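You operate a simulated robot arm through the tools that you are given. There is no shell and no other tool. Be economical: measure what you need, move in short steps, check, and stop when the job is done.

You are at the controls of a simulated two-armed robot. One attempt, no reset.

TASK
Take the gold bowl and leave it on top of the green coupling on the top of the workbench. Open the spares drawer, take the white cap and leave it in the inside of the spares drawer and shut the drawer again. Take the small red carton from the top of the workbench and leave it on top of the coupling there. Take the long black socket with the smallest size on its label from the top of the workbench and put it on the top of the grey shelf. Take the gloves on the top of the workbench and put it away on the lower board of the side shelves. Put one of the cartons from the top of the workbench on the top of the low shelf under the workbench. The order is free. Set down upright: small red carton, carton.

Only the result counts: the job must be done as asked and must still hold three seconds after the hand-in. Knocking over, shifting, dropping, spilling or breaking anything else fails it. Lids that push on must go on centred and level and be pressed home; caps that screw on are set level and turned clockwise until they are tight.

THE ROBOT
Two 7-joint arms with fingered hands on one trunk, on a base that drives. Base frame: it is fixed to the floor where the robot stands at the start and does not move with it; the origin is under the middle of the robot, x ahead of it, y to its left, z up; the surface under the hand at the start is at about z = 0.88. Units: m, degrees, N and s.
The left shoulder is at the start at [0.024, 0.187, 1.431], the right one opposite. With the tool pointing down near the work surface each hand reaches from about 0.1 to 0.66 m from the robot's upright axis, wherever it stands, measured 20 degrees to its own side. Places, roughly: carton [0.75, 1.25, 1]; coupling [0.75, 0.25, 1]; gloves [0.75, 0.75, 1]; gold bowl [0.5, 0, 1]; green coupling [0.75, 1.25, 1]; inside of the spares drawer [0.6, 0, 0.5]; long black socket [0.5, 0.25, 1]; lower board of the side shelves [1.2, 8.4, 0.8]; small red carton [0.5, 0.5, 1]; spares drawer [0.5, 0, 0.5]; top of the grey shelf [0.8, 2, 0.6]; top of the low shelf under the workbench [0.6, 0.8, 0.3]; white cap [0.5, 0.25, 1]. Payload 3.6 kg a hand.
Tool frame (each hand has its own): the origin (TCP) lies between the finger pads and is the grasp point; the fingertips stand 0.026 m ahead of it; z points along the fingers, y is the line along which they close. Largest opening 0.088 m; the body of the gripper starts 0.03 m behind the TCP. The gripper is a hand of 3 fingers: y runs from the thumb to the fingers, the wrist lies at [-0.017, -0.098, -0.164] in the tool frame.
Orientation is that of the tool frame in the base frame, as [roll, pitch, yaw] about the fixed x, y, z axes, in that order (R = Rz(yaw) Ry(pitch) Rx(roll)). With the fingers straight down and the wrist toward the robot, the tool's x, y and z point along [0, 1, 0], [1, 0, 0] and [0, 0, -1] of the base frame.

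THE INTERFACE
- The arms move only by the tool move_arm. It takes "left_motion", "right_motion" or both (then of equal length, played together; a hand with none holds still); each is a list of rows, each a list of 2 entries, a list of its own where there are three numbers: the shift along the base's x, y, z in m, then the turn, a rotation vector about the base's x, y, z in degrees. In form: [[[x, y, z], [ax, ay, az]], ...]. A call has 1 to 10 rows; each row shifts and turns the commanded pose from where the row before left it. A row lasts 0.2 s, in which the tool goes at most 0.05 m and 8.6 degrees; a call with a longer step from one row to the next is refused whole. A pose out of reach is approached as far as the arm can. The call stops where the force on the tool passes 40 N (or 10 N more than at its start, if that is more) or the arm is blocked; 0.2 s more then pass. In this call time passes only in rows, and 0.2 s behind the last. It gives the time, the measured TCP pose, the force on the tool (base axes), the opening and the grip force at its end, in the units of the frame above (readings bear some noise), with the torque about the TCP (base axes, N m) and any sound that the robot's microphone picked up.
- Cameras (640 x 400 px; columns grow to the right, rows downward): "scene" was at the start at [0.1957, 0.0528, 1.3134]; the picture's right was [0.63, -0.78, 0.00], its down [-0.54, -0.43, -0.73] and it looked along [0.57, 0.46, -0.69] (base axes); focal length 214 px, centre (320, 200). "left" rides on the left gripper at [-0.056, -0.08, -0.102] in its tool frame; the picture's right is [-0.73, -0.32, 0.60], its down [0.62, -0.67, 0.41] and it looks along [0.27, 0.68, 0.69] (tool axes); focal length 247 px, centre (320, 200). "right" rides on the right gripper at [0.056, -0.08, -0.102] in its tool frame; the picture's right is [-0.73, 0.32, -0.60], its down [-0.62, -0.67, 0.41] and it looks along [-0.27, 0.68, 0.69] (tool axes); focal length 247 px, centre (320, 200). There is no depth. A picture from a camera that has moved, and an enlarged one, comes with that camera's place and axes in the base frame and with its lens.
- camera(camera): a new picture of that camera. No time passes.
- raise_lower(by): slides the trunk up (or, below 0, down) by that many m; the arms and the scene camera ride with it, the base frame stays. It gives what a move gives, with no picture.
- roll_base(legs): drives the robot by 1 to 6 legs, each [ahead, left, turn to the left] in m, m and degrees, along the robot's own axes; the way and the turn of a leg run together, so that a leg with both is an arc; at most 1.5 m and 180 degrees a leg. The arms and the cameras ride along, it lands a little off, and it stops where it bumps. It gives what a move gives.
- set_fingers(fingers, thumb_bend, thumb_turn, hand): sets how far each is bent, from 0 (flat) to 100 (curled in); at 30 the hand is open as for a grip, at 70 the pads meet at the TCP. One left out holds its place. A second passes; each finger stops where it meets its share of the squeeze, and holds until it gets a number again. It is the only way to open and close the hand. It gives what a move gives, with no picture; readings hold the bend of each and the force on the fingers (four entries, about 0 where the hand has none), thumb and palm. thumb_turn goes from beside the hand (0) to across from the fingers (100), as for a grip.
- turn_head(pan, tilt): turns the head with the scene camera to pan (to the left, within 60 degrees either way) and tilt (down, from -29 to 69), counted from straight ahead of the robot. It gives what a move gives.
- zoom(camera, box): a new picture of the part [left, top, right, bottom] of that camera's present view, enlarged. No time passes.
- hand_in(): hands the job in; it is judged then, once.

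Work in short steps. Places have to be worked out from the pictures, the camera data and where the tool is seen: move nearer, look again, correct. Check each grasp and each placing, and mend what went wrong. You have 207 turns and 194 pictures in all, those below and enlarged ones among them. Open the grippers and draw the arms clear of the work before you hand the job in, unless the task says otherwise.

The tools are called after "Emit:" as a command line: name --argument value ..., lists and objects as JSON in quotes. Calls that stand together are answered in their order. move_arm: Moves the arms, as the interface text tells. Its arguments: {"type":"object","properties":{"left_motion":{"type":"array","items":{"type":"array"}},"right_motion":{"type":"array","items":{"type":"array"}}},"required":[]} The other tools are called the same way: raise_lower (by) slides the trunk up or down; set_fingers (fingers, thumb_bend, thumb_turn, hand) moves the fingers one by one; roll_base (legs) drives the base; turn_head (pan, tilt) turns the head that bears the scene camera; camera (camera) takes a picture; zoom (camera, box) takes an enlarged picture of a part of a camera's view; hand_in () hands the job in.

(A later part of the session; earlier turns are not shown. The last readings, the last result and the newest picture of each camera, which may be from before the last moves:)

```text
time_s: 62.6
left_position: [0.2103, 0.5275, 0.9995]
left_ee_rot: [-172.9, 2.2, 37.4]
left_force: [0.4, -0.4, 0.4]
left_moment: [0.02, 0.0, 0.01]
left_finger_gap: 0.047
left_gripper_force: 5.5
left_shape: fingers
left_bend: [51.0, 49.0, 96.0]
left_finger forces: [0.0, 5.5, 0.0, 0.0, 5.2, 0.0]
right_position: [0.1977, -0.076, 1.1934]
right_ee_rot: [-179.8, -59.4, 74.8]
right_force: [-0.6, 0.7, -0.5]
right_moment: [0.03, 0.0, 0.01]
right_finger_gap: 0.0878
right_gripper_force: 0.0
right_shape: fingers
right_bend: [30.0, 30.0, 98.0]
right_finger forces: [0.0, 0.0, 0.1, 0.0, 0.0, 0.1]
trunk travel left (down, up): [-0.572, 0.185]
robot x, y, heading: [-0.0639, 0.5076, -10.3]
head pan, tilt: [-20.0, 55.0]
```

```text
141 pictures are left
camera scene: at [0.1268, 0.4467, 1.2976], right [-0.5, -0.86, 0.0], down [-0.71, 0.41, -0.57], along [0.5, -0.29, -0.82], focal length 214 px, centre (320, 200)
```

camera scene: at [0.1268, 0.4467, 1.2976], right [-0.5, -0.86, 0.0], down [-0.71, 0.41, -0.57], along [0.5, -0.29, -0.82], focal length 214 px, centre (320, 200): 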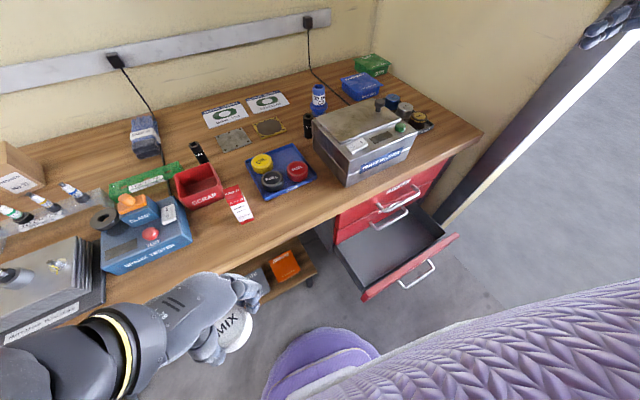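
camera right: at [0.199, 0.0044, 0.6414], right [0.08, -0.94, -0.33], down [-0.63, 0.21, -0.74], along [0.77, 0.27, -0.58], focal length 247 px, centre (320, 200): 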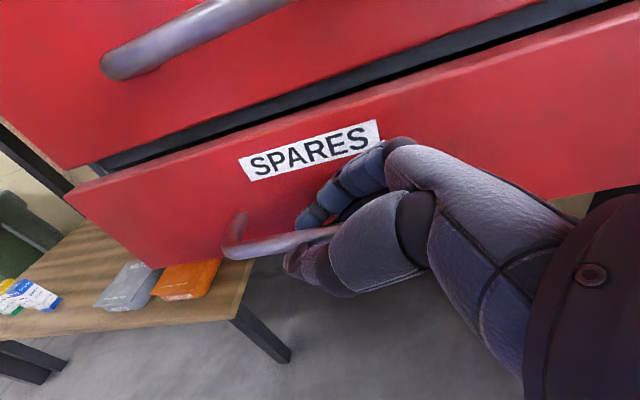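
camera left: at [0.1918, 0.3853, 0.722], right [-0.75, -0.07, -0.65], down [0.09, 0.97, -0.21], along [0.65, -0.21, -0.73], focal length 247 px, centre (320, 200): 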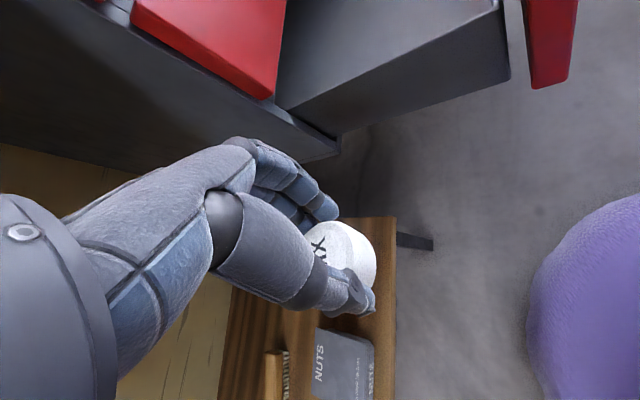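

There's a free spot at the bench front near (0.39, 0.36). I level the hand and bring the cap over it.

Emit:
move_arm --left_motion '[[[0, -0.02, 0.03], [-2.1, -3, 0]], [[0, -0.03, 0.02], [-2.2, -3, 0]], [[0.01, -0.04, 0], [0, 0, 0]], [[0.02, -0.04, 0], [0, 0, 0]], [[0.04, -0.025, 0], [0, 0, 0]], [[0.04, -0.01, 0], [0, 0, 0]], [[0.04, 0, 0], [0, 0, 0]], [[0.03, 0, 0], [0, 0, 0]]]'

Emit:
camera --camera "scene"

```text
time_s: 64.4
left_position: [0.3908, 0.3635, 1.0508]
left_ee_rot: [180.0, 0.0, 37.2]
left_force: [0.1, -0.3, 0.0]
left_moment: [0.01, -0.02, 0.03]
left_finger_gap: 0.047
left_gripper_force: 5.3
left_shape: fingers
left_bend: [51.0, 49.0, 96.0]
left_finger forces: [0.0, 5.3, 0.0, 0.0, 5.1, 0.0]
right_position: [0.1987, -0.0761, 1.1916]
right_ee_rot: [-180.0, -59.5, 75.0]
right_force: [0.0, -0.3, 0.4]
right_moment: [0.0, 0.0, -0.02]
right_finger_gap: 0.088
right_gripper_force: 0.0
right_shape: fingers
right_bend: [30.0, 30.0, 98.0]
right_finger forces: [0.0, 0.0, 0.0, 0.0, 0.0, 0.0]
trunk travel left (down, up): [-0.572, 0.185]
robot x, y, heading: [-0.0618, 0.5051, -10.4]
head pan, tilt: [-20.0, 55.0]
```

```text
140 pictures are left
camera scene: at [0.1272, 0.4466, 1.2976], right [-0.5, -0.86, 0.0], down [-0.71, 0.41, -0.57], along [0.5, -0.29, -0.82], focal length 214 px, centre (320, 200)
```

scene: 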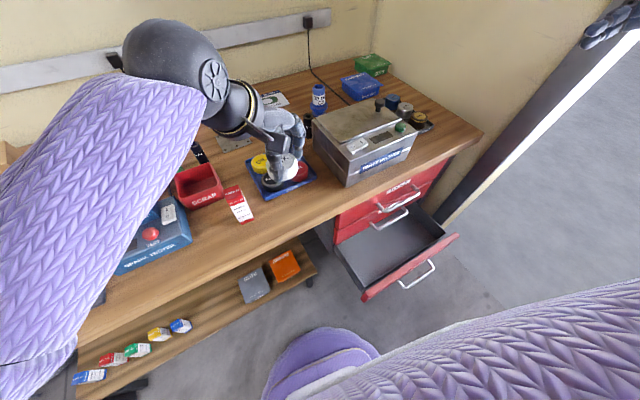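

Position is right. I lower to near the bench surface, feeling for contact.

Emit:
move_arm --left_motion '[[[0, 0, -0.04], [0, 0, 0]], [[0, 0, -0.04], [0, 0, 0]], [[0, 0, -0.035], [0, 0, 0]], [[0, 0, -0.015], [0, 0, 0]]]'

Emit:
zoom --camera "scene" --box '[200, 120, 360, 260]'

```text
time_s: 65.4
left_position: [0.3891, 0.3638, 0.9214]
left_ee_rot: [179.9, 0.1, 37.2]
left_force: [0.0, -0.4, 0.3]
left_moment: [0.02, 0.07, 0.04]
left_finger_gap: 0.0467
left_gripper_force: 5.3
left_shape: fingers
left_bend: [51.0, 49.0, 96.0]
left_finger forces: [0.1, 5.3, 0.1, 0.1, 5.1, 0.0]
right_position: [0.198, -0.0776, 1.1932]
right_ee_rot: [180.0, -59.4, 75.0]
right_force: [0.6, 0.3, 0.1]
right_moment: [0.04, -0.01, -0.01]
right_finger_gap: 0.088
right_gripper_force: 0.1
right_shape: fingers
right_bend: [30.0, 30.0, 98.0]
right_finger forces: [0.0, 0.0, 0.1, 0.0, 0.0, 0.0]
trunk travel left (down, up): [-0.572, 0.185]
robot x, y, heading: [-0.062, 0.501, -9.9]
head pan, tilt: [-20.0, 55.0]
```

```text
2.86 times, centred on (280, 190) of scene
camera zoom: at [0.1268, 0.4466, 1.2977], right [-0.5, -0.86, 0.0], down [-0.71, 0.41, -0.57], along [0.5, -0.29, -0.82], focal length 613 px, centre (434, 229)
```

zoom: 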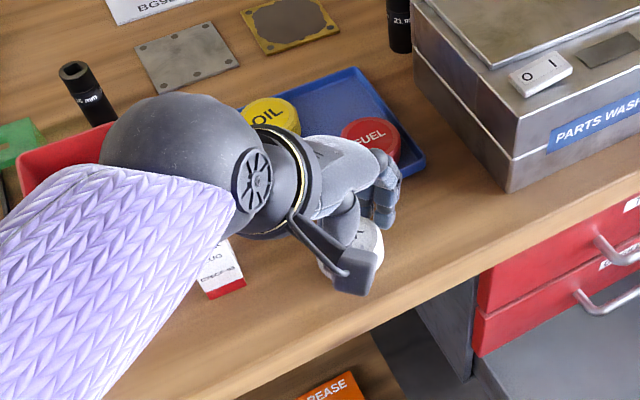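

No contact yet; I lower a bit more and release.

Emit:
move_arm --left_motion '[[[0, 0, -0.006], [0, 0, 0]]]'

Emit:
move_arm --left_motion '[[[0, 0, -0.005], [0, 0, 0]]]'

```text
time_s: 65.8
left_position: [0.3892, 0.3615, 0.9156]
left_ee_rot: [179.7, 0.0, 37.2]
left_force: [-0.9, -0.6, 6.7]
left_moment: [0.03, -0.03, -0.02]
left_finger_gap: 0.0464
left_gripper_force: 6.3
left_shape: fingers
left_bend: [52.0, 50.0, 96.0]
left_finger forces: [0.0, 5.3, 0.0, 0.0, 6.0, 0.0]
right_position: [0.1978, -0.0769, 1.193]
right_ee_rot: [179.7, -59.5, 75.3]
right_force: [-0.2, -0.7, -0.2]
right_moment: [0.02, 0.0, 0.0]
right_finger_gap: 0.0884
right_gripper_force: 0.0
right_shape: fingers
right_bend: [30.0, 30.0, 98.0]
right_finger forces: [0.0, 0.0, 0.1, 0.1, 0.0, 0.0]
trunk travel left (down, up): [-0.572, 0.185]
robot x, y, heading: [-0.0641, 0.5044, -10.2]
head pan, tilt: [-20.0, 55.0]
```

```text
time_s: 66.2
left_position: [0.389, 0.3634, 0.9108]
left_ee_rot: [179.9, 0.0, 37.2]
left_force: [-0.7, 0.5, 4.2]
left_moment: [0.04, 0.0, 0.0]
left_finger_gap: 0.0444
left_gripper_force: 4.9
left_shape: fingers
left_bend: [52.0, 50.0, 96.0]
left_finger forces: [0.0, 4.2, 0.0, 0.0, 5.3, 0.0]
right_position: [0.1981, -0.0759, 1.1927]
right_ee_rot: [-179.9, -59.5, 75.0]
right_force: [0.7, 0.6, 0.4]
right_moment: [-0.01, 0.02, 0.0]
right_finger_gap: 0.0879
right_gripper_force: 0.0
right_shape: fingers
right_bend: [30.0, 30.0, 98.0]
right_finger forces: [0.0, 0.1, 0.0, 0.0, 0.1, 0.1]
trunk travel left (down, up): [-0.572, 0.185]
robot x, y, heading: [-0.0617, 0.5051, -10.3]
head pan, tilt: [-20.0, 55.0]
```

Cap is on the bench. I open the left hand, lift it and draw it away to the left.

Emit:
set_fingers --hand "left" --fingers 30 --thumb_bend 30

Emit:
move_arm --left_motion '[[[0, 0, 0.04], [0, 0, 0]], [[0, 0, 0.04], [0, 0, 0]], [[0, 0, 0.04], [0, 0, 0]], [[-0.01, 0.02, 0.04], [0, 0, 0]], [[-0.03, 0.035, 0.01], [0, 0, 0]], [[-0.03, 0.035, 0], [0, 0, 0]], [[-0.03, 0.035, 0], [0, 0, 0]], [[-0.02, 0.04, 0], [0, 0, 0]]]'

Emit:
camera --camera "scene"

```text
time_s: 67.2
left_position: [0.3886, 0.3646, 0.9098]
left_ee_rot: [180.0, 0.0, 37.3]
left_force: [0.5, -0.5, -1.4]
left_moment: [0.01, 0.01, -0.03]
left_finger_gap: 0.0881
left_gripper_force: 0.0
left_shape: fingers
left_bend: [30.0, 30.0, 97.0]
left_finger forces: [0.0, 0.1, 0.0, 0.0, 0.1, 0.0]
right_position: [0.1983, -0.0764, 1.1938]
right_ee_rot: [-179.8, -59.5, 74.8]
right_force: [-0.3, 0.8, -0.2]
right_moment: [0.01, -0.03, -0.01]
right_finger_gap: 0.0882
right_gripper_force: 0.0
right_shape: fingers
right_bend: [30.0, 30.0, 98.0]
right_finger forces: [0.1, 0.1, 0.1, 0.0, 0.0, 0.0]
trunk travel left (down, up): [-0.572, 0.185]
robot x, y, heading: [-0.0663, 0.5088, -10.2]
head pan, tilt: [-20.0, 55.0]
```

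```text
time_s: 69.0
left_position: [0.2667, 0.5305, 1.0788]
left_ee_rot: [179.8, 0.1, 37.3]
left_force: [-1.3, 0.4, -0.2]
left_moment: [-0.01, 0.03, -0.02]
left_finger_gap: 0.0881
left_gripper_force: 0.1
left_shape: fingers
left_bend: [30.0, 30.0, 97.0]
left_finger forces: [0.0, 0.1, 0.0, 0.0, 0.0, 0.0]
right_position: [0.1976, -0.0756, 1.1942]
right_ee_rot: [179.8, -59.5, 75.1]
right_force: [0.1, -0.4, -0.5]
right_moment: [-0.02, 0.01, -0.04]
right_finger_gap: 0.088
right_gripper_force: 0.1
right_shape: fingers
right_bend: [30.0, 30.0, 98.0]
right_finger forces: [0.1, 0.0, 0.0, 0.0, 0.0, 0.0]
trunk travel left (down, up): [-0.572, 0.185]
robot x, y, heading: [-0.0642, 0.5055, -10.3]
head pan, tilt: [-20.0, 55.0]
```

```text
138 pictures are left
camera scene: at [0.1262, 0.4479, 1.2979], right [-0.5, -0.86, 0.0], down [-0.71, 0.41, -0.57], along [0.5, -0.29, -0.82], focal length 214 px, centre (320, 200)
```

scene: 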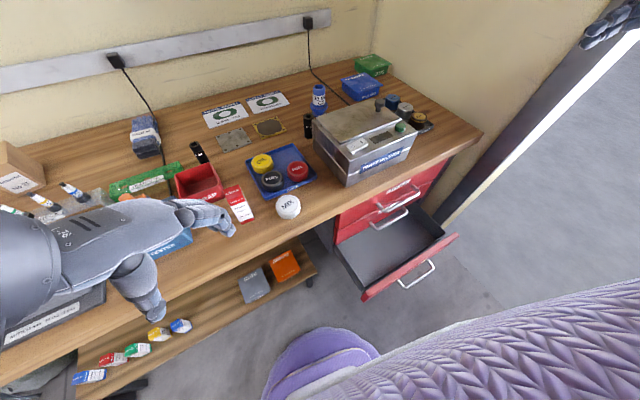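

The cap stands at (0.389, 0.363). I level the right hand again with a diagonal yaw, bring it over the cap, and move the left hand out to the left.

Emit:
move_arm --right_motion '[[[0.018, 0.042, -0.012], [-8.2, 2.2, 0]], [[0.018, 0.042, -0.012], [-8.2, 2.2, 0]], [[0.018, 0.042, -0.012], [-8.2, 2.2, 0]], [[0.018, 0.042, -0.012], [-8.2, 2.2, 0]], [[0.018, 0.042, -0.012], [-8.2, 2.2, 0]], [[0.018, 0.042, -0.012], [-8.2, 2.2, 0]], [[0.018, 0.042, -0.012], [-8.2, 2.2, 0]], [[0.018, 0.042, -0.012], [0, 0, -8]], [[0.018, 0.042, -0.012], [0, 0, -8]], [[0.018, 0.042, -0.012], [0, 0, -8]]]' --left_motion '[[[0, 0.03, 0], [0, 0, 0]], [[0, 0.03, 0], [0, 0, 0]], [[0, 0.03, 0], [0, 0, 0]], [[0, 0.03, 0], [0, 0, 0]], [[0, 0.03, 0], [0, 0, 0]], [[-0.01, 0.02, 0], [0, 0, 0]], [[-0.01, 0.02, 0], [0, 0, 0]], [[0, 0, 0], [0, 0, 0]], [[0, 0, 0], [0, 0, 0]], [[0, 0, 0], [0, 0, 0]]]'

Emit:
camera --camera "right"

Emit:
camera --camera "scene"

```text
time_s: 71.2
left_position: [0.2485, 0.7184, 1.0803]
left_ee_rot: [180.0, 0.0, 37.2]
left_force: [0.3, -0.5, 0.1]
left_moment: [-0.03, -0.01, 0.03]
left_finger_gap: 0.088
left_gripper_force: 0.0
left_shape: fingers
left_bend: [30.0, 30.0, 97.0]
left_finger forces: [0.0, 0.0, 0.1, 0.1, 0.0, 0.1]
right_position: [0.3226, 0.2238, 1.1909]
right_ee_rot: [-180.0, -0.2, 50.9]
right_force: [-0.5, -0.4, 0.4]
right_moment: [0.03, 0.01, -0.03]
right_finger_gap: 0.0881
right_gripper_force: 0.1
right_shape: fingers
right_bend: [30.0, 30.0, 98.0]
right_finger forces: [0.1, 0.0, 0.0, 0.1, 0.0, 0.0]
right hand out of reach, approached as far as the arm can: row 7, 8, 9, 10
trunk travel left (down, up): [-0.572, 0.185]
robot x, y, heading: [-0.0625, 0.5064, -10.4]
head pan, tilt: [-20.0, 55.0]
```

```text
137 pictures are left
camera right: at [0.2961, 0.3188, 1.2918], right [-0.22, -0.77, 0.6], down [-0.91, -0.06, -0.41], along [0.36, -0.63, -0.69], focal length 247 px, centre (320, 200)
```

right: 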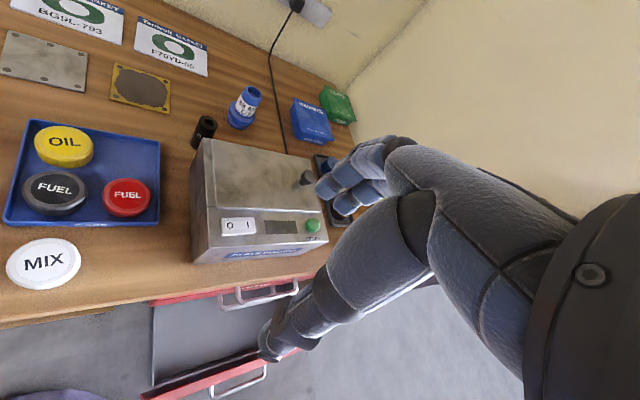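

```text
136 pictures are left
camera scene: at [0.1262, 0.4465, 1.2978], right [-0.5, -0.86, 0.0], down [-0.71, 0.41, -0.57], along [0.5, -0.29, -0.82], focal length 214 px, centre (320, 200)
```

scene: 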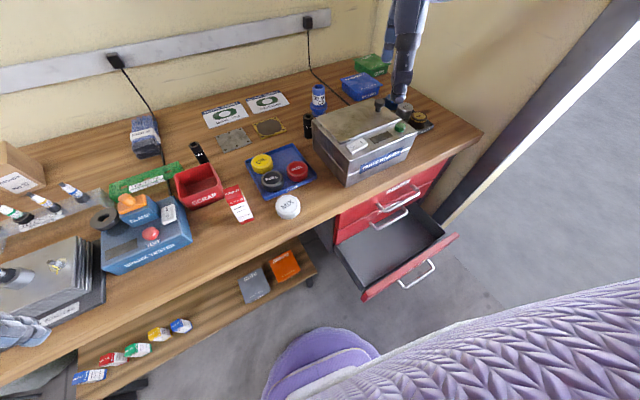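

The 45° yaw is too cramped for the right arm; I turn toward yaw 78, narrow the opening a bit because the tray is near, and move over the cap.

Emit:
set_fingers --hand "right" --fingers 37 --thumb_bend 37

Emit:
move_arm --right_motion '[[[0.012, 0.0, -0.02], [0, 0, 7]], [[0.012, 0.02, -0.03], [0, 0, 7]], [[0.012, 0.035, -0.02], [0, 0, 7]], [[0.015, 0.04, -0.02], [0, 0, 6]], [[0.015, 0.044, -0.0], [0, 0, 0]], [[0, 0, -0.04], [0, 0, 0]], [[0, 0, -0.04], [0, 0, 0]]]'

Emit:
camera --camera "right"

Emit:
zoom --camera "scene" --box '[200, 100, 380, 260]'

```text
time_s: 72.2
left_position: [0.249, 0.7186, 1.0802]
left_ee_rot: [-180.0, 0.0, 37.2]
left_force: [0.1, -0.5, 1.2]
left_moment: [-0.01, 0.01, 0.0]
left_finger_gap: 0.0883
left_gripper_force: 0.1
left_shape: fingers
left_bend: [30.0, 30.0, 97.0]
left_finger forces: [0.0, 0.0, 0.0, 0.1, 0.0, 0.0]
right_position: [0.3232, 0.2238, 1.1906]
right_ee_rot: [-179.8, -0.1, 51.1]
right_force: [-0.1, 0.5, 1.0]
right_moment: [-0.01, 0.02, -0.02]
right_finger_gap: 0.0741
right_gripper_force: 0.2
right_shape: fingers
right_bend: [37.0, 37.0, 98.0]
right_finger forces: [0.0, 0.0, 0.0, 0.1, 0.1, 0.0]
trunk travel left (down, up): [-0.572, 0.185]
robot x, y, heading: [-0.0677, 0.5056, -10.1]
head pan, tilt: [-20.0, 55.0]
```

```text
time_s: 73.8
left_position: [0.2491, 0.7186, 1.0806]
left_ee_rot: [180.0, 0.0, 37.2]
left_force: [0.0, -0.3, 0.1]
left_moment: [0.02, -0.02, -0.01]
left_finger_gap: 0.0882
left_gripper_force: 0.1
left_shape: fingers
left_bend: [30.0, 30.0, 97.0]
left_finger forces: [0.1, 0.0, 0.1, 0.1, 0.0, 0.0]
right_position: [0.3222, 0.2313, 1.1446]
right_ee_rot: [-179.9, -0.1, 78.1]
right_force: [0.1, 1.0, 0.0]
right_moment: [0.0, -0.03, 0.01]
right_finger_gap: 0.0741
right_gripper_force: 0.0
right_shape: fingers
right_bend: [37.0, 37.0, 98.0]
right_finger forces: [0.0, 0.0, 0.0, 0.0, 0.1, 0.0]
right hand out of reach, approached as far as the arm can: row 1, 2, 3, 4, 5, 6, 7
trunk travel left (down, up): [-0.572, 0.185]
robot x, y, heading: [-0.0623, 0.5056, -10.4]
head pan, tilt: [-20.0, 55.0]
```

```text
135 pictures are left
camera right: at [0.2564, 0.304, 1.2451], right [0.16, -0.79, 0.6], down [-0.78, -0.47, -0.41], along [0.61, -0.4, -0.69], focal length 247 px, centre (320, 200)
```

right: 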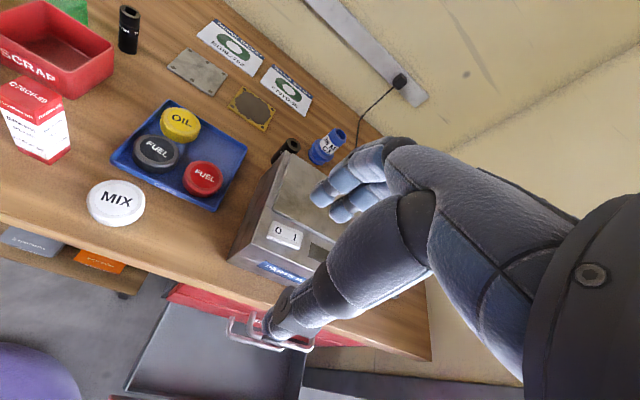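

```text
2.50 times, centred on (290, 180) of scene
camera zoom: at [0.1266, 0.4469, 1.2978], right [-0.5, -0.86, 0.0], down [-0.71, 0.41, -0.57], along [0.5, -0.29, -0.82], focal length 536 px, centre (395, 250)
```

zoom: 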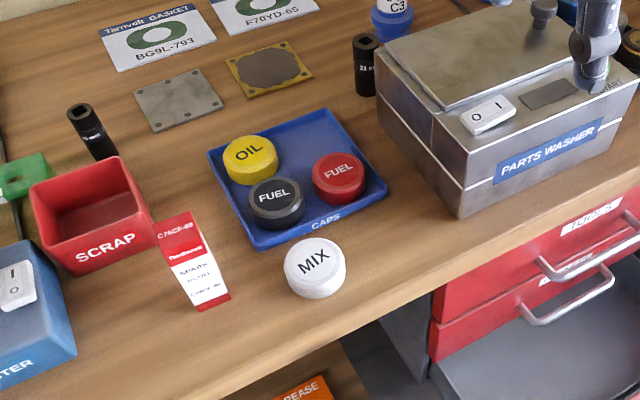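

The right arm is in an awkward branch. I try moving it outward and up first to unwind.

Emit:
move_arm --right_motion '[[[0.03, -0.02, 0.03], [0, 0, 0]], [[0.03, -0.02, 0.03], [0, 0, 0]], [[0.03, 0, 0.03], [0, 0, 0]], [[0.03, 0.02, 0], [0, 0, 0]], [[0.02, 0.04, 0], [0, 0, 0]], [[0.0, 0.045, 0], [0, 0, 0]], [[0.0, 0.045, 0], [0, 0, 0]]]'

Emit:
turn_head --pan -45 --tilt 20

Emit:
camera --camera "scene"

```text
time_s: 75.4
left_position: [0.2492, 0.7181, 1.0799]
left_ee_rot: [-180.0, 0.0, 37.2]
left_force: [0.4, -0.7, -0.2]
left_moment: [0.01, -0.01, 0.02]
left_finger_gap: 0.0881
left_gripper_force: 0.1
left_shape: fingers
left_bend: [30.0, 30.0, 97.0]
left_finger forces: [0.0, 0.1, 0.0, 0.0, 0.1, 0.0]
right_position: [0.4021, 0.2767, 1.2682]
right_ee_rot: [-180.0, -0.2, 78.1]
right_force: [0.7, 0.1, 0.0]
right_moment: [0.03, 0.0, -0.01]
right_finger_gap: 0.0737
right_gripper_force: 0.1
right_shape: fingers
right_bend: [37.0, 37.0, 98.0]
right_finger forces: [0.0, 0.1, 0.0, 0.0, 0.0, 0.0]
right hand out of reach, approached as far as the arm can: row 5, 6, 7
trunk travel left (down, up): [-0.572, 0.185]
robot x, y, heading: [-0.0639, 0.506, -10.3]
head pan, tilt: [-20.0, 55.0]
```

```text
time_s: 76.4
left_position: [0.249, 0.7174, 1.0803]
left_ee_rot: [180.0, 0.1, 37.2]
left_force: [0.9, -0.4, -0.5]
left_moment: [0.01, 0.01, 0.03]
left_finger_gap: 0.0882
left_gripper_force: 0.0
left_shape: fingers
left_bend: [30.0, 30.0, 97.0]
left_finger forces: [0.0, 0.0, 0.0, 0.0, 0.1, 0.1]
right_position: [0.4042, 0.2754, 1.2669]
right_ee_rot: [180.0, -0.2, 78.1]
right_force: [0.1, -0.7, -0.1]
right_moment: [0.0, -0.01, 0.02]
right_finger_gap: 0.0738
right_gripper_force: 0.1
right_shape: fingers
right_bend: [37.0, 37.0, 98.0]
right_finger forces: [0.0, 0.0, 0.1, 0.0, 0.0, 0.0]
trunk travel left (down, up): [-0.572, 0.185]
robot x, y, heading: [-0.0652, 0.5052, -10.1]
head pan, tilt: [-45.0, 20.0]
```

```text
133 pictures are left
camera scene: at [0.1176, 0.4067, 1.3498], right [-0.82, -0.57, 0.0], down [-0.2, 0.28, -0.94], along [0.54, -0.77, -0.34], focal length 214 px, centre (320, 200)
```

scene: 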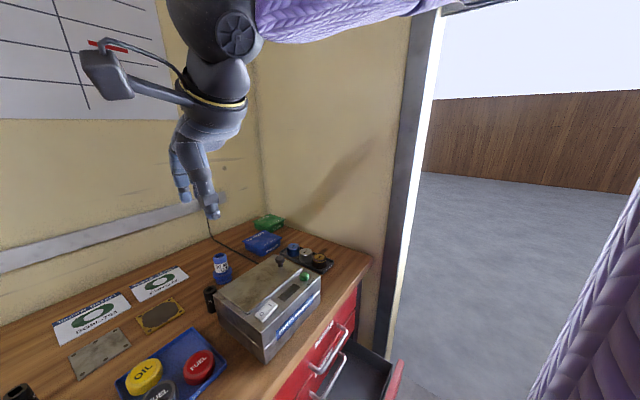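

The forearm rides high. I try lowering from here and then sliding left.

Emit:
move_arm --right_motion '[[[0, -0.01, -0.045], [0, 0, 0]], [[0, -0.01, -0.045], [0, 0, 0]], [[0, -0.0, -0.045], [0, 0, 0]], [[0, 0.0, -0.045], [0, 0, 0]], [[0, 0.03, -0.02], [0, 0, 0]], [[0, 0.04, 0], [0, 0, 0]], [[0, 0.04, 0], [0, 0, 0]]]'

```text
time_s: 78.0
left_position: [0.2477, 0.7185, 1.0806]
left_ee_rot: [180.0, -0.1, 37.2]
left_force: [-1.1, 0.7, -0.1]
left_moment: [0.0, -0.02, -0.01]
left_finger_gap: 0.0883
left_gripper_force: 0.1
left_shape: fingers
left_bend: [30.0, 30.0, 97.0]
left_finger forces: [0.1, 0.0, 0.1, 0.0, 0.0, 0.1]
right_position: [0.3326, 0.2613, 1.1784]
right_ee_rot: [-180.0, -0.1, 78.0]
right_force: [0.6, -1.1, 0.6]
right_moment: [0.01, -0.02, -0.03]
right_finger_gap: 0.0737
right_gripper_force: 0.2
right_shape: fingers
right_bend: [37.0, 37.0, 98.0]
right_finger forces: [0.0, 0.0, 0.0, 0.1, 0.0, 0.1]
right hand out of reach, approached as far as the arm can: row 1, 2, 3, 4, 5, 6, 7
trunk travel left (down, up): [-0.572, 0.185]
robot x, y, heading: [-0.0618, 0.5051, -10.4]
head pan, tilt: [-45.0, 20.0]
```

Still limited. I take the hand far out to the right-front to let the arm unfold, then test lowering there.

Emit:
move_arm --right_motion '[[[0.02, -0.04, 0.01], [0, 0, 0]], [[0.03, -0.035, 0.01], [0, 0, 0]], [[0.03, -0.035, 0], [0, 0, 0]], [[0.03, -0.03, 0], [0, 0, -6]], [[0.02, -0.03, 0], [0, 0, -6]], [[0.0, -0.02, -0.03], [0, 0, 0]], [[0.0, 0, -0.03], [0, 0, 0]], [[0.0, 0, -0.03], [0, 0, 0]]]'

Emit:
camera --camera "scene"

```text
time_s: 79.8
left_position: [0.2497, 0.7186, 1.0805]
left_ee_rot: [180.0, 0.1, 37.2]
left_force: [-0.5, 0.0, 0.2]
left_moment: [0.03, 0.0, 0.03]
left_finger_gap: 0.0881
left_gripper_force: 0.0
left_shape: fingers
left_bend: [30.0, 30.0, 97.0]
left_finger forces: [0.0, 0.0, 0.0, 0.1, 0.0, 0.0]
right_position: [0.4294, 0.0653, 1.1394]
right_ee_rot: [-180.0, 0.0, 66.1]
right_force: [-0.3, -0.1, 0.9]
right_moment: [0.02, -0.03, 0.01]
right_finger_gap: 0.0737
right_gripper_force: 0.0
right_shape: fingers
right_bend: [37.0, 37.0, 98.0]
right_finger forces: [0.1, 0.0, 0.0, 0.0, 0.0, 0.0]
right hand out of reach, approached as far as the arm can: row 6, 7, 8
trunk travel left (down, up): [-0.572, 0.185]
robot x, y, heading: [-0.0667, 0.5073, -10.1]
head pan, tilt: [-45.0, 20.0]
```

```text
132 pictures are left
camera scene: at [0.1176, 0.4063, 1.3498], right [-0.82, -0.57, 0.0], down [-0.2, 0.28, -0.94], along [0.54, -0.77, -0.34], focal length 214 px, centre (320, 200)
```

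scene: 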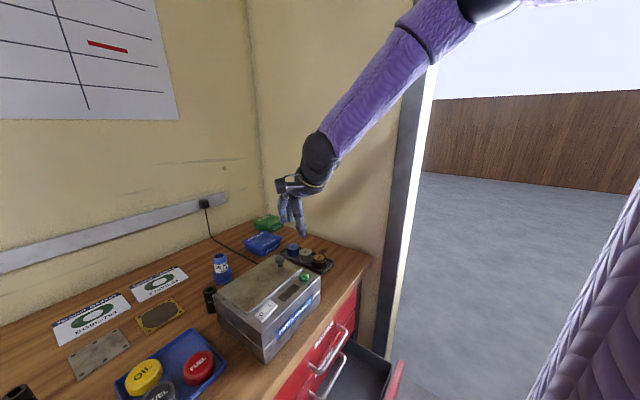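

The elbow is riding above the shoulder. I turn the hand's yaw the other way (wrist to the right) to coax the elbow down while coming in.

Emit:
move_arm --right_motion '[[[0, 0.02, 0], [0, 0, 8]], [[0, 0.02, 0], [0, 0, 8]], [[0, 0.02, 0], [0, 0, 8]], [[0, 0.02, 0], [0, 0, 8]], [[0, 0.02, 0], [0, 0, 8]], [[0, 0, -0.03], [0, 0, 8]], [[0, 0, -0.03], [0, 0, 8]], [[0, 0, -0.03], [0, 0, 0]]]'

Emit:
camera --camera "scene"

```text
time_s: 81.6
left_position: [0.2489, 0.7179, 1.0799]
left_ee_rot: [180.0, 0.0, 37.2]
left_force: [-0.2, -0.6, 0.2]
left_moment: [0.0, 0.02, 0.0]
left_finger_gap: 0.0885
left_gripper_force: 0.1
left_shape: fingers
left_bend: [30.0, 30.0, 97.0]
left_finger forces: [0.0, 0.1, 0.0, 0.1, 0.0, 0.0]
right_position: [0.3932, 0.1372, 1.1171]
right_ee_rot: [-177.8, 2.3, 116.3]
right_force: [-0.2, 1.1, -0.3]
right_moment: [0.02, 0.0, 0.01]
right_finger_gap: 0.0738
right_gripper_force: 0.0
right_shape: fingers
right_bend: [37.0, 37.0, 98.0]
right_finger forces: [0.0, 0.0, 0.1, 0.0, 0.1, 0.0]
right hand out of reach, approached as far as the arm can: row 4, 5, 6, 7, 8
trunk travel left (down, up): [-0.572, 0.185]
robot x, y, heading: [-0.0684, 0.5015, -10.1]
head pan, tilt: [-45.0, 20.0]
```

```text
131 pictures are left
camera scene: at [0.1175, 0.4067, 1.3499], right [-0.82, -0.57, 0.0], down [-0.2, 0.28, -0.94], along [0.54, -0.77, -0.34], focal length 214 px, centre (320, 200)
```

scene: 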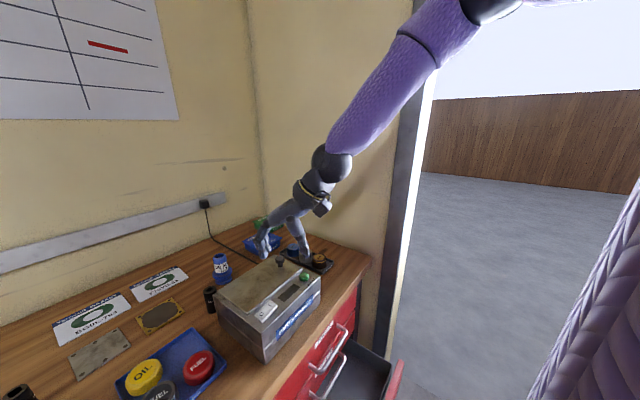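

I'll reset the arm's branch: go back to the rolled pose at the right side, lower the hand in front of the bench so the elbow drops, and un-roll down there.

Emit:
move_arm --right_motion '[[[0, -0.02, 0.03], [0, 0, -8]], [[-0.01, -0.02, 0.03], [0, 0, -8]], [[-0.02, -0.02, 0.01], [0, 0, -8]], [[-0.03, -0.02, 0], [0, 0, -8]], [[-0.03, -0.02, 0], [8.2, -2.2, -8]], [[-0.03, -0.02, 0], [8.2, -2.2, 0]], [[-0.03, -0.02, 0], [8.2, -2.2, 0]], [[-0.03, -0.02, 0], [8.2, -2.2, 0]], [[-0.02, -0.02, 0], [8.2, -2.2, 0]], [[0, 0, 0], [8.2, -2.2, 0]]]'

Emit:
move_arm --right_motion '[[[0, 0, -0.04], [8, -2, 0]], [[0, 0, -0.04], [0, 0, 0]], [[0, 0, -0.04], [0, 0, 0]], [[0, 0, -0.04], [0, 0, 0]], [[0, 0, -0.04], [0, 0, 0]], [[0, 0, -0.04], [0, 0, 0]], [[0, 0, -0.04], [0, 0, 0]], [[0, 0, -0.04], [0, 0, 0]]]'

Emit:
camera --camera "scene"

```text
refused: row 5 steps farther than a row can; nothing moved
```

```text
time_s: 83.4
left_position: [0.2483, 0.7194, 1.0806]
left_ee_rot: [180.0, 0.0, 37.3]
left_force: [-0.4, 0.0, 0.0]
left_moment: [-0.03, 0.02, -0.03]
left_finger_gap: 0.0883
left_gripper_force: 0.0
left_shape: fingers
left_bend: [30.0, 30.0, 97.0]
left_finger forces: [0.0, 0.1, 0.0, 0.0, 0.0, 0.0]
right_position: [0.3571, 0.1187, 1.1055]
right_ee_rot: [-178.1, 0.5, 116.3]
right_force: [0.2, 0.6, -0.7]
right_moment: [-0.02, -0.02, -0.02]
right_finger_gap: 0.074
right_gripper_force: 0.0
right_shape: fingers
right_bend: [37.0, 37.0, 98.0]
right_finger forces: [0.1, 0.0, 0.0, 0.0, 0.0, 0.1]
right hand out of reach, approached as far as the arm can: row 1, 2, 3, 4, 5, 6, 7, 8
trunk travel left (down, up): [-0.572, 0.185]
robot x, y, heading: [-0.0667, 0.5058, -10.3]
head pan, tilt: [-45.0, 20.0]
```

```text
130 pictures are left
camera scene: at [0.1176, 0.4066, 1.3498], right [-0.82, -0.57, 0.0], down [-0.2, 0.28, -0.94], along [0.54, -0.77, -0.34], focal length 214 px, centre (320, 200)
```

scene: 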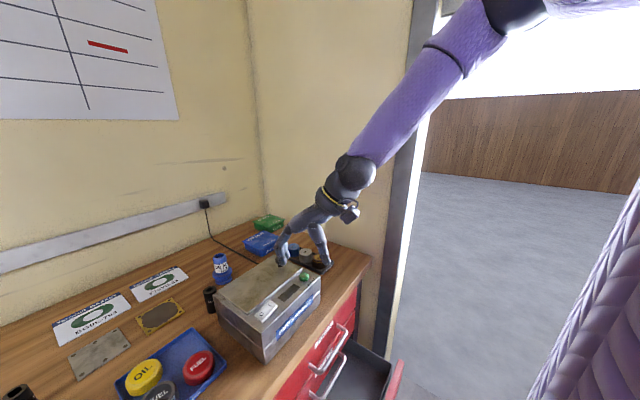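

I must not chain dependent moves; nothing was hit. I resend the retreat with legal turn sizes.

Emit:
move_arm --right_motion '[[[0, -0.02, 0.03], [0, 0, -8]], [[-0.01, -0.02, 0.03], [0, 0, -8]], [[-0.02, -0.02, 0.02], [0, 0, -8]], [[-0.03, -0.02, 0], [0, 0, -8]], [[-0.03, -0.02, 0], [0, 0, -8]], [[-0.03, -0.02, 0], [8.2, -2.2, 0]], [[-0.02, -0.02, 0], [8.2, -2.2, 0]], [[-0.02, -0.02, 0], [8.2, -2.2, 0]], [[0, -0.02, 0], [8.2, -2.2, 0]], [[0, 0, 0], [8.2, -2.2, 0]]]'

```text
time_s: 85.6
left_position: [0.2493, 0.7192, 1.0796]
left_ee_rot: [180.0, 0.0, 37.2]
left_force: [1.0, 0.2, -0.2]
left_moment: [0.03, 0.03, 0.0]
left_finger_gap: 0.088
left_gripper_force: 0.1
left_shape: fingers
left_bend: [30.0, 30.0, 97.0]
left_finger forces: [0.0, 0.0, 0.1, 0.0, 0.0, 0.0]
right_position: [0.1989, -0.0599, 1.183]
right_ee_rot: [-179.2, -42.1, 76.6]
right_force: [0.6, 0.3, 0.0]
right_moment: [0.01, -0.01, 0.01]
right_finger_gap: 0.0734
right_gripper_force: 0.1
right_shape: fingers
right_bend: [37.0, 37.0, 98.0]
right_finger forces: [0.1, 0.1, 0.0, 0.0, 0.0, 0.0]
trunk travel left (down, up): [-0.572, 0.185]
robot x, y, heading: [-0.0683, 0.5087, -10.0]
head pan, tilt: [-45.0, 20.0]
```

Now roll further and lower the hand in front of the bench.

Emit:
move_arm --right_motion '[[[0, 0, 0], [8.2, -2.2, 0]], [[0, 0, 0], [8.2, -2.2, 0]], [[0, 0, 0], [8.2, -2.2, 0]], [[0, 0.01, -0.045], [0, 0, 0]], [[0, 0.01, -0.045], [0, 0, 0]], [[0, 0.01, -0.045], [0, 0, 0]], [[0, 0.01, -0.045], [0, 0, 0]], [[0, 0.01, -0.045], [0, 0, 0]], [[0, 0.01, -0.045], [0, 0, 0]], [[0, 0.01, -0.045], [0, 0, 0]]]'

Emit:
camera --camera "scene"

```text
time_s: 87.8
left_position: [0.2506, 0.718, 1.0793]
left_ee_rot: [-179.9, 0.1, 37.2]
left_force: [0.8, -1.2, -0.4]
left_moment: [0.01, 0.04, -0.02]
left_finger_gap: 0.0883
left_gripper_force: 0.1
left_shape: fingers
left_bend: [30.0, 30.0, 97.0]
left_finger forces: [0.0, 0.0, 0.0, 0.0, 0.0, 0.0]
right_position: [0.0877, 0.0311, 1.0682]
right_ee_rot: [179.4, -67.5, 77.6]
right_force: [0.2, 0.5, -0.5]
right_moment: [0.01, -0.01, 0.01]
right_finger_gap: 0.0736
right_gripper_force: 0.0
right_shape: fingers
right_bend: [37.0, 37.0, 98.0]
right_finger forces: [0.0, 0.1, 0.0, 0.0, 0.1, 0.0]
right hand out of reach, approached as far as the arm can: row 2, 3, 4, 5, 6, 7, 8, 9, 10
trunk travel left (down, up): [-0.572, 0.185]
robot x, y, heading: [-0.0658, 0.5064, -10.2]
head pan, tilt: [-45.0, 20.0]
```

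```text
129 pictures are left
camera scene: at [0.1198, 0.4065, 1.3494], right [-0.82, -0.57, 0.0], down [-0.2, 0.28, -0.94], along [0.54, -0.77, -0.34], focal length 214 px, centre (320, 200)
```

scene: 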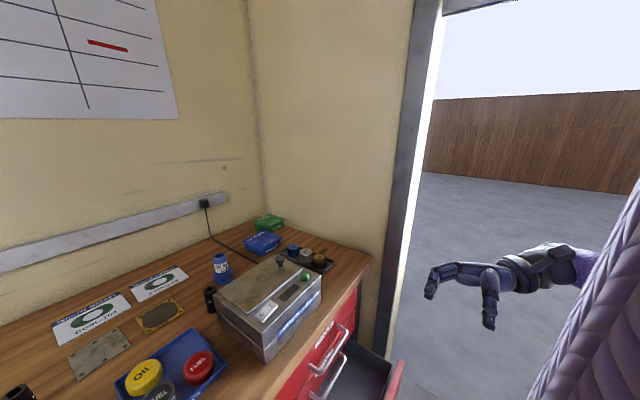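

The right arm's branch is poor for tool-down work here. New plan: the column only reaches ~0.15 m ahead of my axis, so I can stand in front of the drawer at x≈-0.08 and use the left hand straight ahead. First bring the right hand in a little, then shift the base right gradually.

Emit:
move_arm --right_motion '[[[0.02, 0.01, 0.04], [0, 0, 0]], [[0.03, 0.01, 0.03], [0, 0, 0]], [[0.03, 0.01, 0.03], [0, 0, 0]]]'

Emit:
roll_base --legs '[[-0.005, 0, 10], [0, -0.2, 0]]'

Emit:
turn_head --pan -15 --tilt 60

Emit:
camera --camera "scene"

```text
time_s: 88.6
left_position: [0.2495, 0.7192, 1.0799]
left_ee_rot: [180.0, 0.1, 37.1]
left_force: [0.4, 0.8, 0.6]
left_moment: [0.0, 0.02, 0.03]
left_finger_gap: 0.0883
left_gripper_force: 0.0
left_shape: fingers
left_bend: [30.0, 30.0, 97.0]
left_finger forces: [0.0, 0.0, 0.0, 0.1, 0.0, 0.0]
right_position: [0.1648, 0.061, 1.1681]
right_ee_rot: [178.6, -67.4, 78.3]
right_force: [-0.6, 0.5, 0.5]
right_moment: [-0.02, -0.03, -0.01]
right_finger_gap: 0.0736
right_gripper_force: 0.1
right_shape: fingers
right_bend: [37.0, 37.0, 98.0]
right_finger forces: [0.0, 0.1, 0.0, 0.0, 0.0, 0.1]
trunk travel left (down, up): [-0.572, 0.185]
robot x, y, heading: [-0.0654, 0.507, -10.0]
head pan, tilt: [-45.0, 20.0]
```

```text
time_s: 90.9
left_position: [0.2018, 0.5683, 1.0798]
left_ee_rot: [179.9, 0.0, 47.0]
left_force: [0.8, 0.6, 0.4]
left_moment: [0.03, -0.01, 0.03]
left_finger_gap: 0.0885
left_gripper_force: 0.0
left_shape: fingers
left_bend: [30.0, 30.0, 97.0]
left_finger forces: [0.0, 0.0, 0.1, 0.1, 0.0, 0.0]
right_position: [0.2313, -0.0935, 1.1681]
right_ee_rot: [178.8, -67.5, 88.0]
right_force: [-0.9, -0.5, 0.1]
right_moment: [0.03, 0.03, -0.02]
right_finger_gap: 0.0736
right_gripper_force: 0.0
right_shape: fingers
right_bend: [37.0, 37.0, 98.0]
right_finger forces: [0.0, 0.0, 0.1, 0.0, 0.1, 0.0]
trunk travel left (down, up): [-0.572, 0.185]
robot x, y, heading: [-0.0709, 0.3008, -0.2]
head pan, tilt: [-45.0, 20.0]
```

```text
time_s: 92.0
left_position: [0.2025, 0.5673, 1.0807]
left_ee_rot: [179.9, 0.0, 47.1]
left_force: [0.0, 0.9, 0.6]
left_moment: [0.04, 0.01, -0.03]
left_finger_gap: 0.0883
left_gripper_force: 0.1
left_shape: fingers
left_bend: [30.0, 30.0, 97.0]
left_finger forces: [0.0, 0.1, 0.0, 0.1, 0.0, 0.1]
right_position: [0.2328, -0.0944, 1.1692]
right_ee_rot: [178.7, -67.5, 88.1]
right_force: [0.1, -0.1, 0.6]
right_moment: [0.0, 0.02, -0.02]
right_finger_gap: 0.0737
right_gripper_force: 0.1
right_shape: fingers
right_bend: [37.0, 37.0, 98.0]
right_finger forces: [0.1, 0.0, 0.0, 0.1, 0.0, 0.0]
trunk travel left (down, up): [-0.572, 0.185]
robot x, y, heading: [-0.067, 0.3061, -0.1]
head pan, tilt: [-15.0, 60.0]
```

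```text
128 pictures are left
camera scene: at [0.1249, 0.287, 1.2917], right [-0.27, -0.96, 0.0], down [-0.83, 0.23, -0.5], along [0.48, -0.13, -0.87], focal length 214 px, centre (320, 200)
```

scene: 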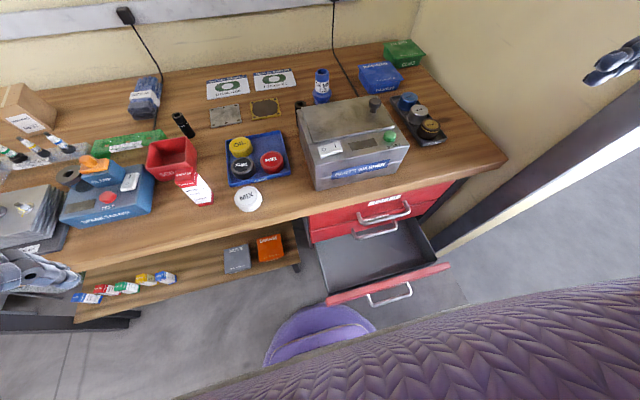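

Good spot. I go pick the cap up again with the left hand (it stands at about (0.389, 0.363)).

Emit:
move_arm --left_motion '[[[0.03, -0.03, 0], [0, 0, 0]], [[0.03, -0.035, 0], [0, 0, 0]], [[0.03, -0.035, 0], [0, 0, 0]], [[0.03, -0.035, 0], [0, 0, 0]], [[0.035, -0.035, 0], [0, 0, 0]], [[0.032, -0.034, -0.01], [0, 0, 0]], [[0, 0, -0.04], [0, 0, 0]], [[0, 0, -0.04], [0, 0, 0]]]'

Emit:
camera --camera "left"

Emit:
zoom --camera "scene" --box '[170, 120, 330, 240]'

```text
time_s: 93.8
left_position: [0.3901, 0.3637, 0.9903]
left_ee_rot: [-180.0, 0.1, 47.0]
left_force: [0.2, -0.2, 0.1]
left_moment: [-0.03, 0.03, 0.0]
left_finger_gap: 0.0881
left_gripper_force: 0.0
left_shape: fingers
left_bend: [30.0, 30.0, 97.0]
left_finger forces: [0.0, 0.0, 0.1, 0.1, 0.0, 0.0]
right_position: [0.2328, -0.094, 1.1671]
right_ee_rot: [178.6, -67.4, 88.1]
right_force: [0.3, 0.1, 0.1]
right_moment: [0.0, 0.01, 0.0]
right_finger_gap: 0.0734
right_gripper_force: 0.0
right_shape: fingers
right_bend: [37.0, 37.0, 98.0]
right_finger forces: [0.0, 0.1, 0.0, 0.0, 0.0, 0.0]
trunk travel left (down, up): [-0.572, 0.185]
robot x, y, heading: [-0.0719, 0.3045, -0.3]
head pan, tilt: [-15.0, 60.0]
```

```text
127 pictures are left
camera left: at [0.2927, 0.3764, 1.0916], right [-0.73, -0.32, -0.6], down [-0.06, 0.91, -0.41], along [0.68, -0.26, -0.69], focal length 247 px, centre (320, 200)
```

left: 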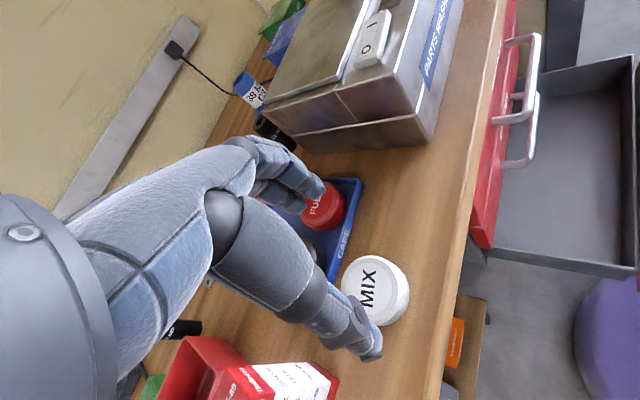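

```text
3.33 times, centred on (250, 180) of scene
camera zoom: at [0.1254, 0.2867, 1.2916], right [-0.26, -0.96, 0.0], down [-0.84, 0.23, -0.5], along [0.48, -0.13, -0.87], focal length 715 px, centre (553, 267)
```

zoom: 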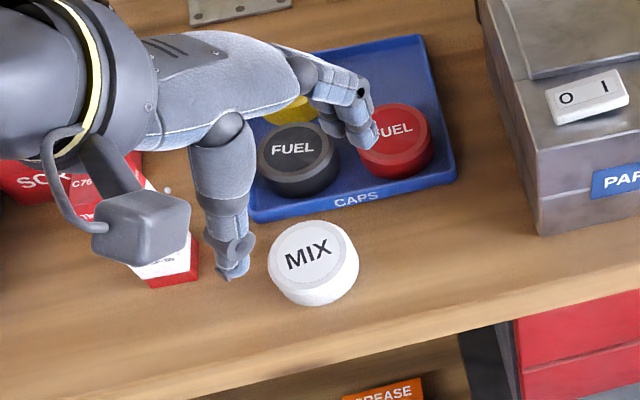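

The cap is at about (0.385, 0.373); I correct, descend and grip.

Emit:
move_arm --left_motion '[[[-0.005, 0.009, -0.025], [0, 0, 0]], [[0, 0, -0.03], [0, 0, 0]], [[0, 0, -0.022], [0, 0, 0]]]'

Emit:
set_fingers --hand "left" --fingers 58 --thumb_bend 58

Emit:
move_arm --left_motion '[[[0, 0, 0.03], [0, 0, 0]], [[0, 0, 0.04], [0, 0, 0]], [[0, 0, 0.04], [0, 0, 0]], [[-0.01, 0, 0.04], [0, 0, 0]], [[-0.035, 0, 0.03], [0, 0, 0]], [[-0.045, 0, 0], [0, 0, 0]], [[-0.03, 0, 0], [0, 0, 0]]]'

Emit:
camera --camera "scene"

```text
time_s: 94.6
left_position: [0.3862, 0.3738, 0.9135]
left_ee_rot: [179.9, 0.1, 47.0]
left_force: [-0.3, 0.9, 0.3]
left_moment: [0.01, 0.03, -0.01]
left_finger_gap: 0.0882
left_gripper_force: 0.1
left_shape: fingers
left_bend: [30.0, 30.0, 97.0]
left_finger forces: [0.1, 0.0, 0.1, 0.0, 0.0, 0.0]
right_position: [0.2325, -0.0935, 1.1679]
right_ee_rot: [178.9, -67.5, 87.9]
right_force: [-0.5, 1.0, -0.3]
right_moment: [-0.02, 0.0, 0.0]
right_finger_gap: 0.0734
right_gripper_force: 0.1
right_shape: fingers
right_bend: [37.0, 37.0, 98.0]
right_finger forces: [0.0, 0.1, 0.1, 0.1, 0.1, 0.1]
trunk travel left (down, up): [-0.572, 0.185]
robot x, y, heading: [-0.0734, 0.3051, -0.3]
head pan, tilt: [-15.0, 60.0]
```

```text
time_s: 95.6
left_position: [0.3861, 0.3746, 0.9139]
left_ee_rot: [179.9, 0.0, 47.0]
left_force: [-0.3, 0.3, 0.3]
left_moment: [-0.03, -0.01, 0.01]
left_finger_gap: 0.0476
left_gripper_force: 8.9
left_shape: fingers
left_bend: [51.0, 49.0, 96.0]
left_finger forces: [0.0, 8.5, 0.0, 0.0, 8.6, 0.1]
right_position: [0.2329, -0.0938, 1.1685]
right_ee_rot: [178.8, -67.4, 88.1]
right_force: [0.5, 0.2, 0.4]
right_moment: [0.0, 0.02, -0.03]
right_finger_gap: 0.0737
right_gripper_force: 0.1
right_shape: fingers
right_bend: [37.0, 37.0, 98.0]
right_finger forces: [0.1, 0.0, 0.0, 0.0, 0.0, 0.0]
trunk travel left (down, up): [-0.572, 0.185]
robot x, y, heading: [-0.0685, 0.3057, -0.5]
head pan, tilt: [-15.0, 60.0]
```

```text
time_s: 97.2
left_position: [0.2611, 0.3737, 1.0925]
left_ee_rot: [-180.0, 0.0, 47.2]
left_force: [-0.6, 0.2, 0.3]
left_moment: [-0.03, 0.0, 0.01]
left_finger_gap: 0.0476
left_gripper_force: 8.1
left_shape: fingers
left_bend: [51.0, 49.0, 96.0]
left_finger forces: [0.1, 8.4, 0.1, 0.0, 8.4, 0.0]
right_position: [0.2326, -0.0938, 1.1691]
right_ee_rot: [178.7, -67.4, 88.1]
right_force: [0.1, 0.0, -0.3]
right_moment: [0.04, 0.0, 0.0]
right_finger_gap: 0.0735
right_gripper_force: 0.1
right_shape: fingers
right_bend: [37.0, 37.0, 98.0]
right_finger forces: [0.0, 0.1, 0.0, 0.0, 0.1, 0.0]
trunk travel left (down, up): [-0.572, 0.185]
robot x, y, heading: [-0.0685, 0.3046, -0.4]
head pan, tilt: [-15.0, 60.0]
```

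```text
125 pictures are left
camera scene: at [0.1245, 0.2875, 1.2918], right [-0.26, -0.96, 0.0], down [-0.83, 0.23, -0.5], along [0.48, -0.13, -0.87], focal length 214 px, centre (320, 200)
```

scene: 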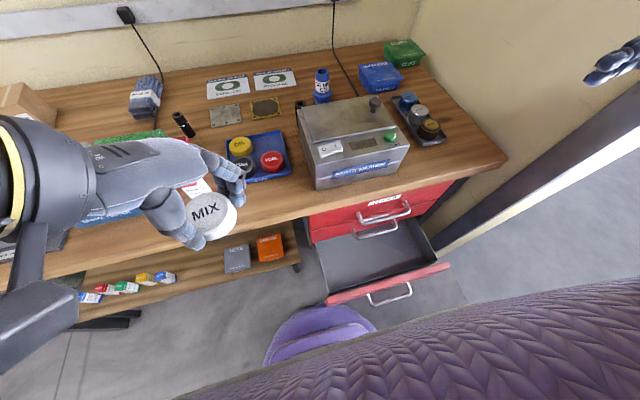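

Cap held again. I shift the base right to stand in front of the drawer.

Emit:
roll_base --legs '[[-0.008, -0.17, 0]]'

Emit:
camera --camera "scene"

```text
time_s: 98.6
left_position: [0.2556, 0.204, 1.0925]
left_ee_rot: [-179.8, 0.0, 47.3]
left_force: [0.4, 0.1, -1.0]
left_moment: [0.0, 0.0, 0.01]
left_finger_gap: 0.0475
left_gripper_force: 8.7
left_shape: fingers
left_bend: [51.0, 49.0, 96.0]
left_finger forces: [0.1, 8.3, 0.0, 0.1, 8.3, 0.0]
right_position: [0.2282, -0.264, 1.1695]
right_ee_rot: [178.7, -67.5, 88.3]
right_force: [0.4, -0.2, -0.2]
right_moment: [0.03, 0.01, 0.0]
right_finger_gap: 0.0737
right_gripper_force: 0.0
right_shape: fingers
right_bend: [37.0, 37.0, 98.0]
right_finger forces: [0.0, 0.1, 0.0, 0.0, 0.1, 0.0]
trunk travel left (down, up): [-0.572, 0.185]
robot x, y, heading: [-0.0785, 0.1328, -0.1]
head pan, tilt: [-15.0, 60.0]
```

```text
124 pictures are left
camera scene: at [0.1187, 0.1161, 1.2916], right [-0.26, -0.97, 0.0], down [-0.84, 0.23, -0.5], along [0.48, -0.13, -0.87], focal length 214 px, centre (320, 200)
```

scene: 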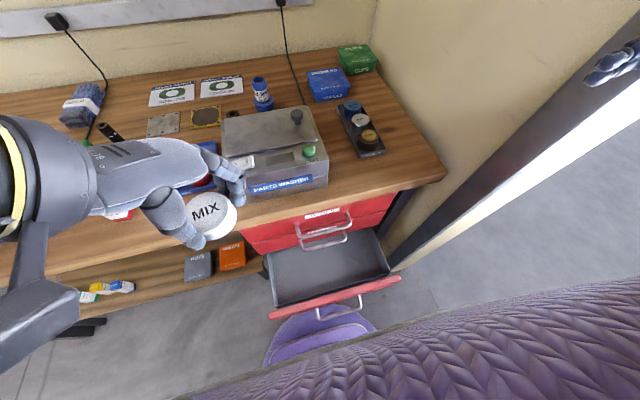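

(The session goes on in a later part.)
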